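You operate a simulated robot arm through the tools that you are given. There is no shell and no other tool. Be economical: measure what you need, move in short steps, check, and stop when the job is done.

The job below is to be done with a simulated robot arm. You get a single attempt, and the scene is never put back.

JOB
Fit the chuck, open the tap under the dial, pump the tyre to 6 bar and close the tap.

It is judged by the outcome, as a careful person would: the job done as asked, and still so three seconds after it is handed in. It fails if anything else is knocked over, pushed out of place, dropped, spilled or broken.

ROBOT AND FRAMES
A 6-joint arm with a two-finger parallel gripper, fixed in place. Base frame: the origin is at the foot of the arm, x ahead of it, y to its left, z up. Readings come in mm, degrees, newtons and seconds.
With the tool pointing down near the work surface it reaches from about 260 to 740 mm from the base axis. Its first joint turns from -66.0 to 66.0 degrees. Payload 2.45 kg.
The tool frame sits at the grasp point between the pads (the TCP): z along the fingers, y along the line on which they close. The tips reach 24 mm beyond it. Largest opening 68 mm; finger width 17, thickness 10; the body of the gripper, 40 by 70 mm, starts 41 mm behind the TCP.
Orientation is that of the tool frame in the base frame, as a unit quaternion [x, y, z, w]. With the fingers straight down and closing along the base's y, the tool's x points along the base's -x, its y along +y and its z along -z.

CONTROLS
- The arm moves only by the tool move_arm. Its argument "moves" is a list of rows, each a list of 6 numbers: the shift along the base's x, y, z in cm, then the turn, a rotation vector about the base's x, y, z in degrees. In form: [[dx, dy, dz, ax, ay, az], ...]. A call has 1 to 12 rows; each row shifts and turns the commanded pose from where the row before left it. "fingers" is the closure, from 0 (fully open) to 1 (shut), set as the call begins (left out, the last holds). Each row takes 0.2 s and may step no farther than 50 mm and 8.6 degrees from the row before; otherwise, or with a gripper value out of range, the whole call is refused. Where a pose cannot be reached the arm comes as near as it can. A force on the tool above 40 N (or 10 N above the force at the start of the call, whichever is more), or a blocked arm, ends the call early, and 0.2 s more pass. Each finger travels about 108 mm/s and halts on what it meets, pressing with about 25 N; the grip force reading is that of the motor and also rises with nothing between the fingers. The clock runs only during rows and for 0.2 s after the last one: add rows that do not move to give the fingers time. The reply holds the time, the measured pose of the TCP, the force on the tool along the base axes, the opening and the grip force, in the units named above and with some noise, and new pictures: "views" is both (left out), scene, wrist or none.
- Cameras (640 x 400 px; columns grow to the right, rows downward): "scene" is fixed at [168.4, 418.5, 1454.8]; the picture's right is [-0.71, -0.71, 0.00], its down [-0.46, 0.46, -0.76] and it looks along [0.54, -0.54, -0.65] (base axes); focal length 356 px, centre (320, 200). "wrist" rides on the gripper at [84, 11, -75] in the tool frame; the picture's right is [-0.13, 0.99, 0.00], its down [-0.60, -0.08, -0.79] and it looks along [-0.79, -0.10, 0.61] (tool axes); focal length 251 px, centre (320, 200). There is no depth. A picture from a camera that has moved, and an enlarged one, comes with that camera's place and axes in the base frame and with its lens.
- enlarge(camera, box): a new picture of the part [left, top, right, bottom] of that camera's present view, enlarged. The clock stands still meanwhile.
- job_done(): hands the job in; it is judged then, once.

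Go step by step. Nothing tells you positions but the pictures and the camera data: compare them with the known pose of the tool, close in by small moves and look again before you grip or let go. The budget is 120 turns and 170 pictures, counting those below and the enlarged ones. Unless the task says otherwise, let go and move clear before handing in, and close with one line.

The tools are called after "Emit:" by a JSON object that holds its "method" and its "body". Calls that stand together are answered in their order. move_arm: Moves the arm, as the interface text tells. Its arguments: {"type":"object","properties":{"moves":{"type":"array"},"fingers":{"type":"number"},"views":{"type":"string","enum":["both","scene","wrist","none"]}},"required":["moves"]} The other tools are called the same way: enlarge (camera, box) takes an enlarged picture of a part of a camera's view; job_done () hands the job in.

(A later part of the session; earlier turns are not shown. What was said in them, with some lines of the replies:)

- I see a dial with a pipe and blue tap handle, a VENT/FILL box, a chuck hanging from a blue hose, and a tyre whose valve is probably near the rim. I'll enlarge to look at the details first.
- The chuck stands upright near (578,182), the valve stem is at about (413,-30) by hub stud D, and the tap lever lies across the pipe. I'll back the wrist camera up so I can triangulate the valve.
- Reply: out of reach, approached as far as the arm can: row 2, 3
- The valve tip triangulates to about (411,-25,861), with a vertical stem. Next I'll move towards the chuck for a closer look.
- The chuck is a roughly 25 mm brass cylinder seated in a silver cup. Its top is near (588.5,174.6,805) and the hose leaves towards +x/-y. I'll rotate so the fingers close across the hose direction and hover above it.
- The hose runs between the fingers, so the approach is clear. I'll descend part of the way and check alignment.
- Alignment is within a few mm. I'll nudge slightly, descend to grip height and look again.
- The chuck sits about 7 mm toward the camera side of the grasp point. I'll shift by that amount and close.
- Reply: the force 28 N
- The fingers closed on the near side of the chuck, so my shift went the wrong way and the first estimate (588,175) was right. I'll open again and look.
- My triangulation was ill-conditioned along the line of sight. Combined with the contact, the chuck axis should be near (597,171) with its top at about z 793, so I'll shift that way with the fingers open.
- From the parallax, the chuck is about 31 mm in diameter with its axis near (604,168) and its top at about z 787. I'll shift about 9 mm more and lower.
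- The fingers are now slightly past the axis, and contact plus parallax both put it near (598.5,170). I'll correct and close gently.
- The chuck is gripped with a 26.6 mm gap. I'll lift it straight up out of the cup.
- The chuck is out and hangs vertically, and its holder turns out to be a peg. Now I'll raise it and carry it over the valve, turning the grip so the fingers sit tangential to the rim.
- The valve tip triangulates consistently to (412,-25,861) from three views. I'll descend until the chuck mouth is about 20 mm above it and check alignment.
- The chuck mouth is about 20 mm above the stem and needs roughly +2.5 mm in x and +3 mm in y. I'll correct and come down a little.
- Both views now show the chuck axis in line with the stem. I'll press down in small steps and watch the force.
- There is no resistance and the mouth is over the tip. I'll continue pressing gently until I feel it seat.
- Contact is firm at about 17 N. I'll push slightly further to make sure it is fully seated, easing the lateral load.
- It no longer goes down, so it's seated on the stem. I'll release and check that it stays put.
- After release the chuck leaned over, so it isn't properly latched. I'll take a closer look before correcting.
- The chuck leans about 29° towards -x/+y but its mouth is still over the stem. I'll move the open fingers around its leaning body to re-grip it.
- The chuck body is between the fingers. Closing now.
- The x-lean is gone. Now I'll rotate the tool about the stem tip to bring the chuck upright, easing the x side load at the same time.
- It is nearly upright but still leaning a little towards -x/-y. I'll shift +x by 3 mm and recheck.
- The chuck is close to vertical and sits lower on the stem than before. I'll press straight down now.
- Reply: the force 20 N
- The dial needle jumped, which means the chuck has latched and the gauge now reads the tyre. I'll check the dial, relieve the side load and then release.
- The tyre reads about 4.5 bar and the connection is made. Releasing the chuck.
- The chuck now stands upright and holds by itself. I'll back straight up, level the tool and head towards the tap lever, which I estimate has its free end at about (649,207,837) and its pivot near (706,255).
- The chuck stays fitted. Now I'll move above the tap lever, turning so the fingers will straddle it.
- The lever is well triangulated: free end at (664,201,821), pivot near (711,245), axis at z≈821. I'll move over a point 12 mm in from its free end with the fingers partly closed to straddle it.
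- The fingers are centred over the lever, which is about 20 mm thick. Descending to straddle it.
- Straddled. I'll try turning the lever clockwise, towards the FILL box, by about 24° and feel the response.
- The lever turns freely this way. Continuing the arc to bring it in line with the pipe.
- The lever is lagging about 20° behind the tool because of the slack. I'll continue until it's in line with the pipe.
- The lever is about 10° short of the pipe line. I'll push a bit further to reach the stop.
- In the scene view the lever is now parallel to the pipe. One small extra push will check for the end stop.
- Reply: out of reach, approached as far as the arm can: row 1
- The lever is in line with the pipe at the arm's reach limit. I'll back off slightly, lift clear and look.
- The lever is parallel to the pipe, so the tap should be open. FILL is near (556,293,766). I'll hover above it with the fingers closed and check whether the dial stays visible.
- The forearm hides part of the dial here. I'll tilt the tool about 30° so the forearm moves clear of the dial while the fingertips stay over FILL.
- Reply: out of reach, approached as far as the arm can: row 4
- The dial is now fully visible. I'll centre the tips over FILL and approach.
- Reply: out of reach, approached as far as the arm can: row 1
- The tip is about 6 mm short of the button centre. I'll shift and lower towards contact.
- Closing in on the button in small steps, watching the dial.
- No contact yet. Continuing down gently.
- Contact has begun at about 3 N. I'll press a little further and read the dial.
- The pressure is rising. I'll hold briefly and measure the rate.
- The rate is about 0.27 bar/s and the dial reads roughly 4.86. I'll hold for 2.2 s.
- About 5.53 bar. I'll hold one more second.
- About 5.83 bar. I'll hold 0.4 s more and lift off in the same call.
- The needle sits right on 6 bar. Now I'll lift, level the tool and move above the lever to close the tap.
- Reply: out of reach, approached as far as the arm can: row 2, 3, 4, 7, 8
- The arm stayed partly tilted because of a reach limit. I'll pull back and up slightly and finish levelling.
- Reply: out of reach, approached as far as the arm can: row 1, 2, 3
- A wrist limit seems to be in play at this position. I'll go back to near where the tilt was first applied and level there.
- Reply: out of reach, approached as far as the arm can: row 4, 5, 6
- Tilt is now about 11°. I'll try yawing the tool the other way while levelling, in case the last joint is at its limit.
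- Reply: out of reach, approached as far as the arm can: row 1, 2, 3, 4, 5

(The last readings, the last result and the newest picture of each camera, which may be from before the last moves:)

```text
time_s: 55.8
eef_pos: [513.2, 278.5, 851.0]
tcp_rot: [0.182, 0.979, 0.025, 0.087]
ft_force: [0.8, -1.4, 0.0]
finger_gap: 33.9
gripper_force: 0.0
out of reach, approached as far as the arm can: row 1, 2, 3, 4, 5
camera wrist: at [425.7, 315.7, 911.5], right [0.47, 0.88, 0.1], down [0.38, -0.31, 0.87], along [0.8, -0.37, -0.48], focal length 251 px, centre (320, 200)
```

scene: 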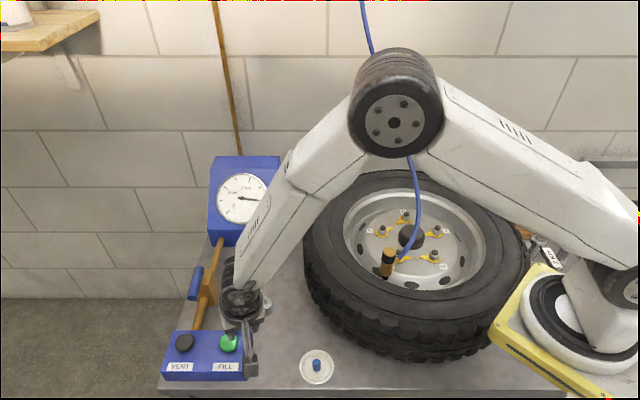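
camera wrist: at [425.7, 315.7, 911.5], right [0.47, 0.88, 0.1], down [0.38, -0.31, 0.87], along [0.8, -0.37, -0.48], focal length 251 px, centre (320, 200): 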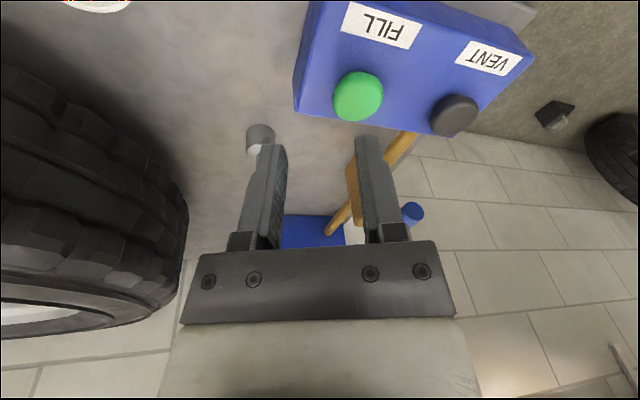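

The dial still reads 6. The wrist is in an awkward configuration, so I'll lift to open space at mid-range and try to recover a vertical tool there.

Emit:
{"method": "move_arm", "body": {"moves": [[0, 0, 4, 0, 0, 0], [-1, -1, 4, 0, 0, 0], [-1, -2, 4, 0, 0, 0], [-1, -2, 3, 0, 0, 0], [0, 0, 0, 0, 4, 0], [0, 0, 0, 0, 4, 0], [0, 0, 0, 0, 2, 0], [0, 0, 0, 0, 0, 0]], "views": "scene"}}

```text
time_s: 57.6
eef_pos: [462.9, 225.7, 980.7]
tcp_rot: [0.182, 0.978, 0.019, 0.099]
ft_force: [-0.4, -0.1, -0.4]
finger_gap: 33.7
gripper_force: 0.0
out of reach, approached as far as the arm can: row 1, 2, 3, 4, 5, 6
```

scene: 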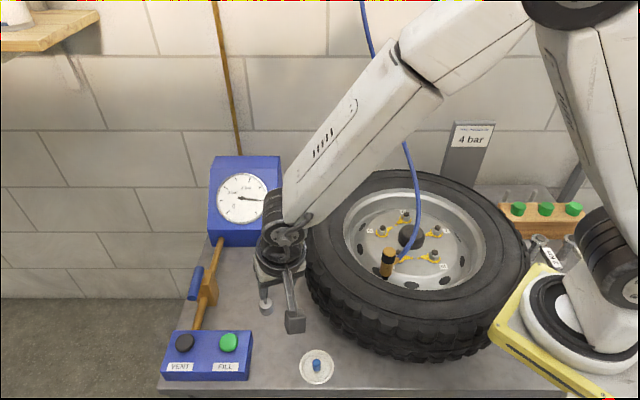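

The tool can stay slightly tilted for the tap. I'll use yaw 0 with wide-open fingers so the +y finger pulls the lever back towards -y, approaching the lever's free end from above.

Emit:
{"method": "move_arm", "body": {"moves": [[2, 0.5, 0, 0, 0, 7], [3, 0.5, -1, 0, 0, 7], [3, 1, -1, 0, 0, 7], [3, 1, -1, 0, 0, 0], [3, 1, -2, 0, 0, 0], [3, 1, -2, 0, 0, 0], [1.5, 0.3, -1, 0, 0, 0], [0, 0, 0, 0, 0, 0]], "fingers": 0}}

```text
time_s: 59.4
eef_pos: [575.4, 276.6, 848.0]
tcp_rot: [0.004, 0.993, 0.008, 0.115]
ft_force: [0.2, 0.4, 0.1]
finger_gap: 68.0
gripper_force: 0.1
out of reach, approached as far as the arm can: row 1, 2, 3, 4, 5, 6, 7
camera wrist: at [475.4, 284.7, 902.3], right [0.13, 0.99, 0.05], down [0.41, -0.1, 0.91], along [0.9, -0.1, -0.42], focal length 251 px, centre (320, 200)
```

scene: 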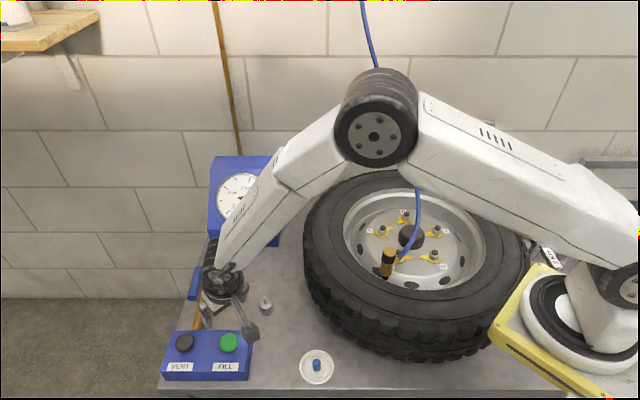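
wrist: 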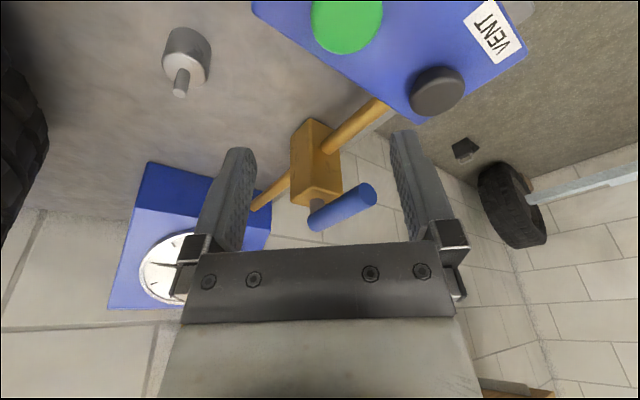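

The pose solver is trading position for orientation. I'll give the tool more outward tilt, which should be feasible, and see if it then tracks properly.

Emit:
{"method": "move_arm", "body": {"moves": [[0, 0, 2, 0, -6, 0], [0, 0, 2, 0, -6, 0], [0, 0, 1, 0, -5, 0], [1, 0, 0, 0, 0, 0], [0, 0, 0, 0, 0, 0]]}}

```text
time_s: 60.6
eef_pos: [584.6, 276.3, 898.5]
tcp_rot: [0.0, 0.969, 0.019, 0.247]
ft_force: [0.3, 0.2, 0.7]
finger_gap: 68.2
gripper_force: 0.0
camera wrist: at [474.0, 283.5, 924.7], right [0.1, 0.99, 0.1], down [0.15, -0.11, 0.98], along [0.98, -0.09, -0.16], focal length 251 px, centre (320, 200)
```

scene: 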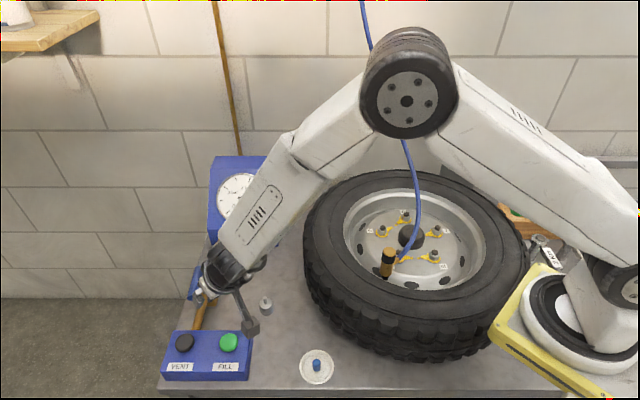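
wrist: 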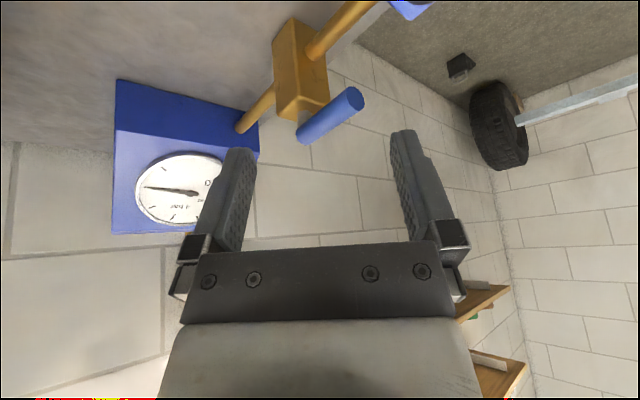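

It now tracks correctly at about 29° tilt. Moving above the lever's free end.

Emit:
{"method": "move_arm", "body": {"moves": [[2, 0.4, -0.5, 0, 0, 0], [2, 0.4, -0.5, 0, 0, 0], [1.3, 0.1, -1, 0, 0, 0], [0, 0, 0, 0, 0, 0]]}}

Emit:
{"method": "enlarge", "body": {"camera": "scene", "box": [160, 220, 280, 340]}}

```text
time_s: 61.6
eef_pos: [638.5, 284.5, 878.0]
tcp_rot: [0.0, 0.969, 0.019, 0.246]
ft_force: [1.2, 0.0, 0.0]
finger_gap: 68.2
gripper_force: 0.1
camera wrist: at [527.4, 291.9, 904.0], right [0.1, 0.99, 0.1], down [0.15, -0.11, 0.98], along [0.98, -0.09, -0.16], focal length 251 px, centre (320, 200)
```

scene: 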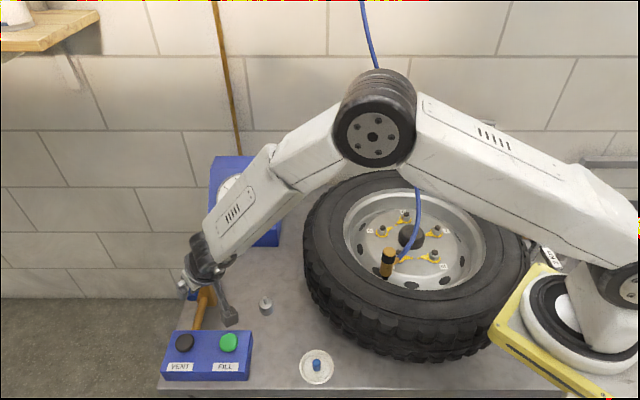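
wrist: 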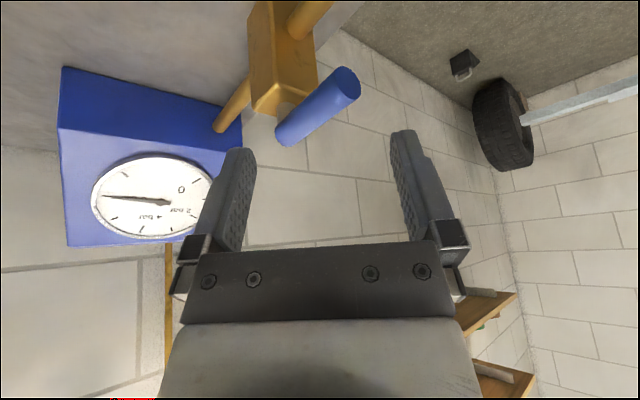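

```text
3.33 times, centred on (220, 280) of scene
camera zoom: at [168.5, 418.5, 1454.8], right [-0.71, -0.71, 0.0], down [-0.46, 0.46, -0.76], along [0.54, -0.54, -0.65], focal length 1187 px, centre (653, -67)
```

zoom: 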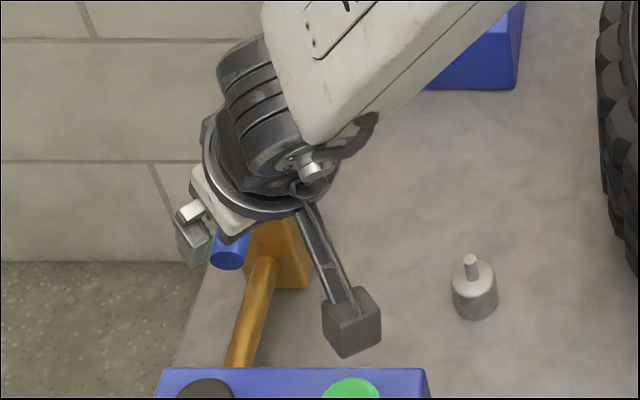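

The free end of the lever lies between the fingers. I'll descend along the tool direction to bring the +y finger beside the lever.

Emit:
{"method": "move_arm", "body": {"moves": [[0.7, 0.05, -1.4, 0, 0, 0], [0.7, 0.05, -1.4, 0, 0, 0], [0.6, 0, -1.5, 0, 0, 0], [0, 0, 0, 0, 0, 0]]}}

Emit:
{"method": "enlarge", "body": {"camera": "scene", "box": [160, 220, 280, 340]}}

```text
time_s: 62.6
eef_pos: [657.1, 286.9, 836.7]
tcp_rot: [0.0, 0.969, 0.019, 0.247]
ft_force: [-0.1, 0.0, 0.1]
finger_gap: 68.0
gripper_force: 0.2
camera wrist: at [546.6, 293.5, 861.3], right [0.1, 0.99, 0.1], down [0.15, -0.11, 0.98], along [0.98, -0.09, -0.16], focal length 251 px, centre (320, 200)
```

scene: 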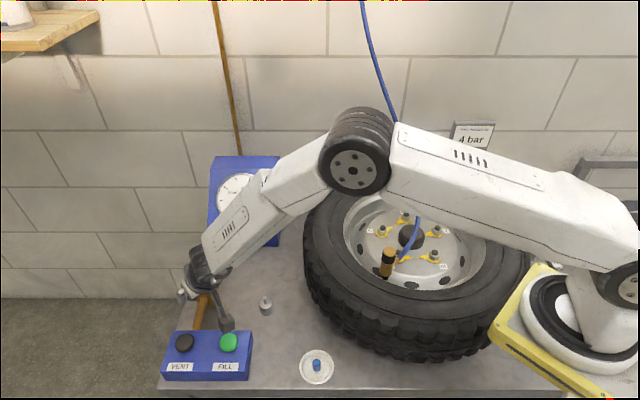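
wrist: 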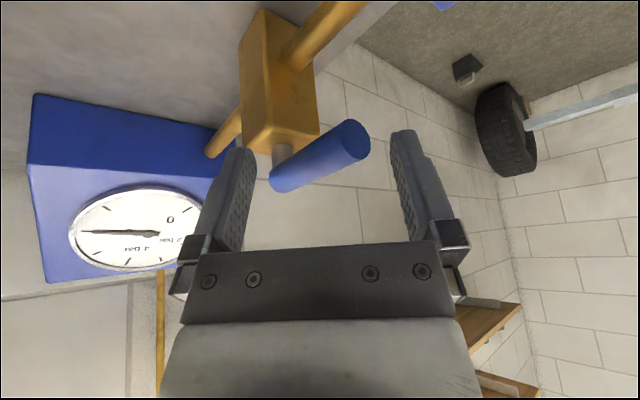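

```text
3.33 times, centred on (220, 280) of scene
camera zoom: at [168.4, 418.5, 1454.8], right [-0.71, -0.71, 0.0], down [-0.46, 0.46, -0.76], along [0.54, -0.54, -0.65], focal length 1187 px, centre (653, -67)
```

zoom: 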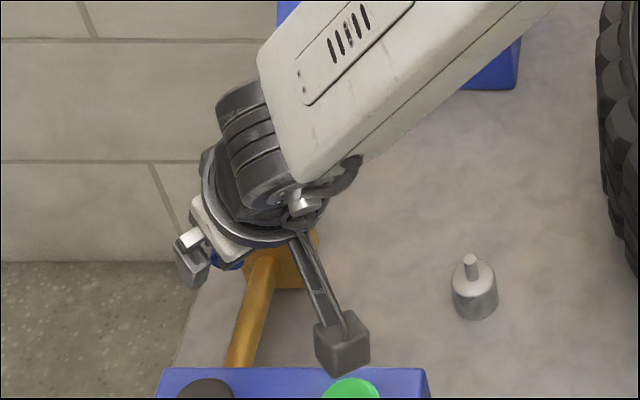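

The finger is beside the lever's end. I'll go slightly lower and begin sweeping in -y along the arc.

Emit:
{"method": "move_arm", "body": {"moves": [[0.35, 0, -0.6, 0, 0, 0], [0, -0.85, 0, 0, 0, 0], [0, -0.85, 0, 0, 0, 0], [-0.4, -0.85, 0, 0, 0, 0], [-0.35, -0.85, 0, 0, 0, 0], [-0.35, -0.85, 0, 0, 0, 0], [0, 0, 0, 0, 0, 0]]}}

Emit:
{"method": "enlarge", "body": {"camera": "scene", "box": [160, 220, 280, 340]}}

```text
time_s: 64.2
eef_pos: [650.4, 243.0, 829.2]
tcp_rot: [0.0, 0.969, 0.018, 0.247]
ft_force: [-0.4, 0.3, 0.5]
finger_gap: 68.3
gripper_force: 0.1
camera wrist: at [539.1, 250.6, 855.3], right [0.11, 0.99, 0.1], down [0.15, -0.11, 0.98], along [0.98, -0.09, -0.16], focal length 251 px, centre (320, 200)
```

scene: 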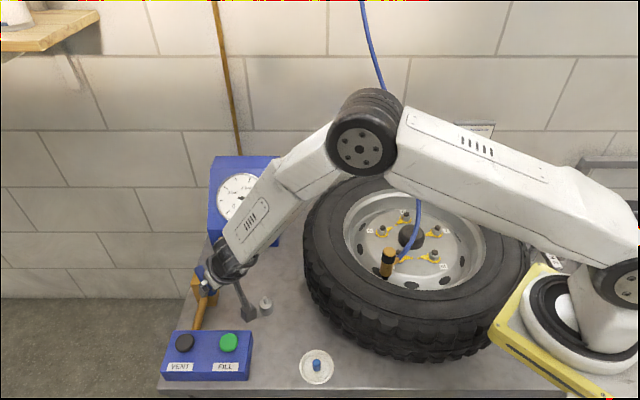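
wrist: 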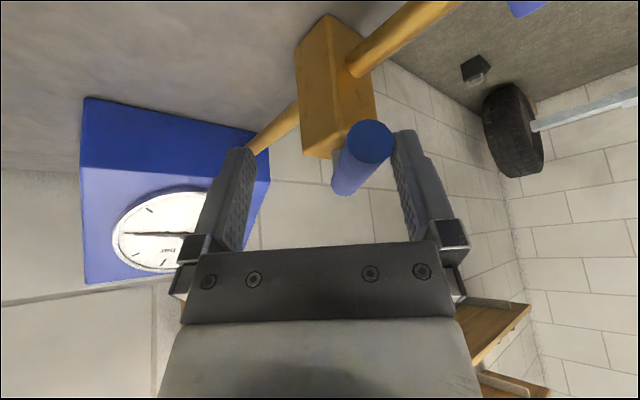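

```text
3.33 times, centred on (220, 280) of scene
camera zoom: at [168.4, 418.5, 1454.8], right [-0.71, -0.71, 0.0], down [-0.46, 0.46, -0.76], along [0.54, -0.54, -0.65], focal length 1187 px, centre (653, -67)
```

zoom: 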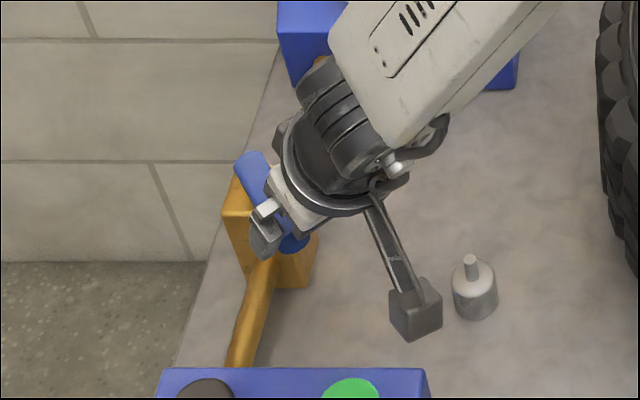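

The lever is following. Continuing the arc.

Emit:
{"method": "move_arm", "body": {"moves": [[-0.2, -1.05, 0, 0, 0, 0], [-0.2, -1.05, 0, 0, 0, 0], [0.15, -0.75, 0, 0, 0, 0], [0.15, -0.75, 0, 0, 0, 0], [0.5, -0.5, 0, 0, 0, 0], [0, 0, 0, 0, 0, 0]]}}

Emit:
{"method": "enlarge", "body": {"camera": "scene", "box": [160, 220, 280, 340]}}

```text
time_s: 65.6
eef_pos: [653.5, 202.7, 830.7]
tcp_rot: [0.0, 0.969, 0.019, 0.246]
ft_force: [0.0, -0.7, -0.2]
finger_gap: 68.2
gripper_force: 0.0
```

scene: 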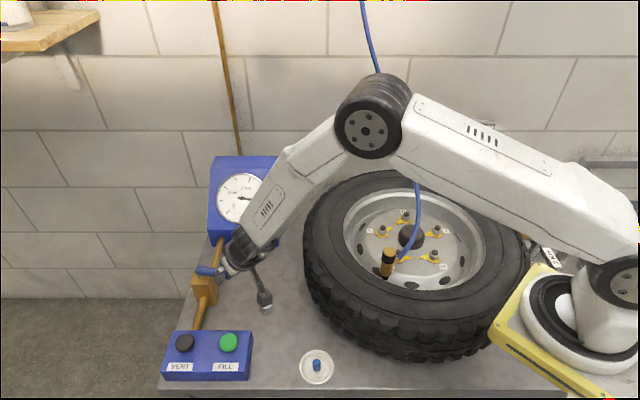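

```text
refused: no pictures are left
```

I'm out of pictures, so I'll finish by force feedback and the known geometry. The closed position was az ≈224°, so I'll continue the arc gently and look for the stop.

Emit:
{"method": "move_arm", "body": {"moves": [[0.35, -0.35, 0, 0, 0, 0], [0.2, -0.25, 0, 0, 0, 0], [0, 0, 0, 0, 0, 0]], "views": "none"}}

```text
time_s: 66.4
eef_pos: [660.4, 196.5, 830.1]
tcp_rot: [0.0, 0.969, 0.019, 0.246]
ft_force: [-0.2, 0.6, 0.1]
finger_gap: 67.9
gripper_force: 0.0
no pictures are left
```

No stop yet; geometry puts the lever at about 218°. Small pushes further.

Emit:
{"method": "move_arm", "body": {"moves": [[0.1, -0.2, 0, 0, 0, 0], [0.05, -0.15, 0, 0, 0, 0], [0, 0, 0, 0, 0, 0]], "views": "none"}}

```text
time_s: 67.2
eef_pos: [661.4, 194.7, 829.8]
tcp_rot: [-0.001, 0.969, 0.02, 0.247]
ft_force: [-7.3, 9.9, 3.7]
finger_gap: 67.9
gripper_force: 0.0
no pictures are left
```

The reaction force is normal to the lever, so this is the closed stop. One small extra press, then I'll back off.

Emit:
{"method": "move_arm", "body": {"moves": [[0.05, -0.15, 0, 0, 0, 0], [0, 0, 0, 0, 0, 0]], "views": "none"}}

```text
time_s: 67.8
eef_pos: [660.0, 194.2, 830.5]
tcp_rot: [-0.003, 0.969, 0.021, 0.247]
ft_force: [-13.1, 18.3, 5.6]
finger_gap: 68.2
gripper_force: 0.0
no pictures are left
```

Firmly at the stop with no further motion, so the tap is closed. Backing off and withdrawing along the tool axis.

Emit:
{"method": "move_arm", "body": {"moves": [[-0.2, 0.5, 0, 0, 0, 0], [-0.2, 0.4, 0, 0, 0, 0], [-1, 0, 2, 0, 0, 0], [-1.5, 0, 3, 0, 0, 0], [-2, 0, 3.5, 0, 0, 0], [-2, 0, 3, 0, 0, 0], [-2, 0, 1, 0, 0, 0], [0, 0, 0, 0, 0, 0]], "views": "none"}}

```text
time_s: 69.6
eef_pos: [572.5, 199.2, 955.0]
tcp_rot: [0.0, 0.969, 0.018, 0.246]
ft_force: [-0.7, 0.5, -0.6]
finger_gap: 67.9
gripper_force: 0.0
no pictures are left
```

The arm is clear of everything: the chuck is latched on the valve, the dial read 6 bar, and the tap lever is back at its closed stop. Handing in.

Emit:
{"method": "job_done", "body": {}}

```text
The job is handed in.
```

The chuck is latched on the valve, the tap was opened, the tyre was pumped until the dial read 6 bar, and the tap lever is back at its closed stop. I had run out of pictures by the end, so I judged the tap's closing by force alone and have no picture of it or of the dial afterwards. The "tyre pressure" sign by the wheel reads 4 bar; I pumped to 6 as the job says.
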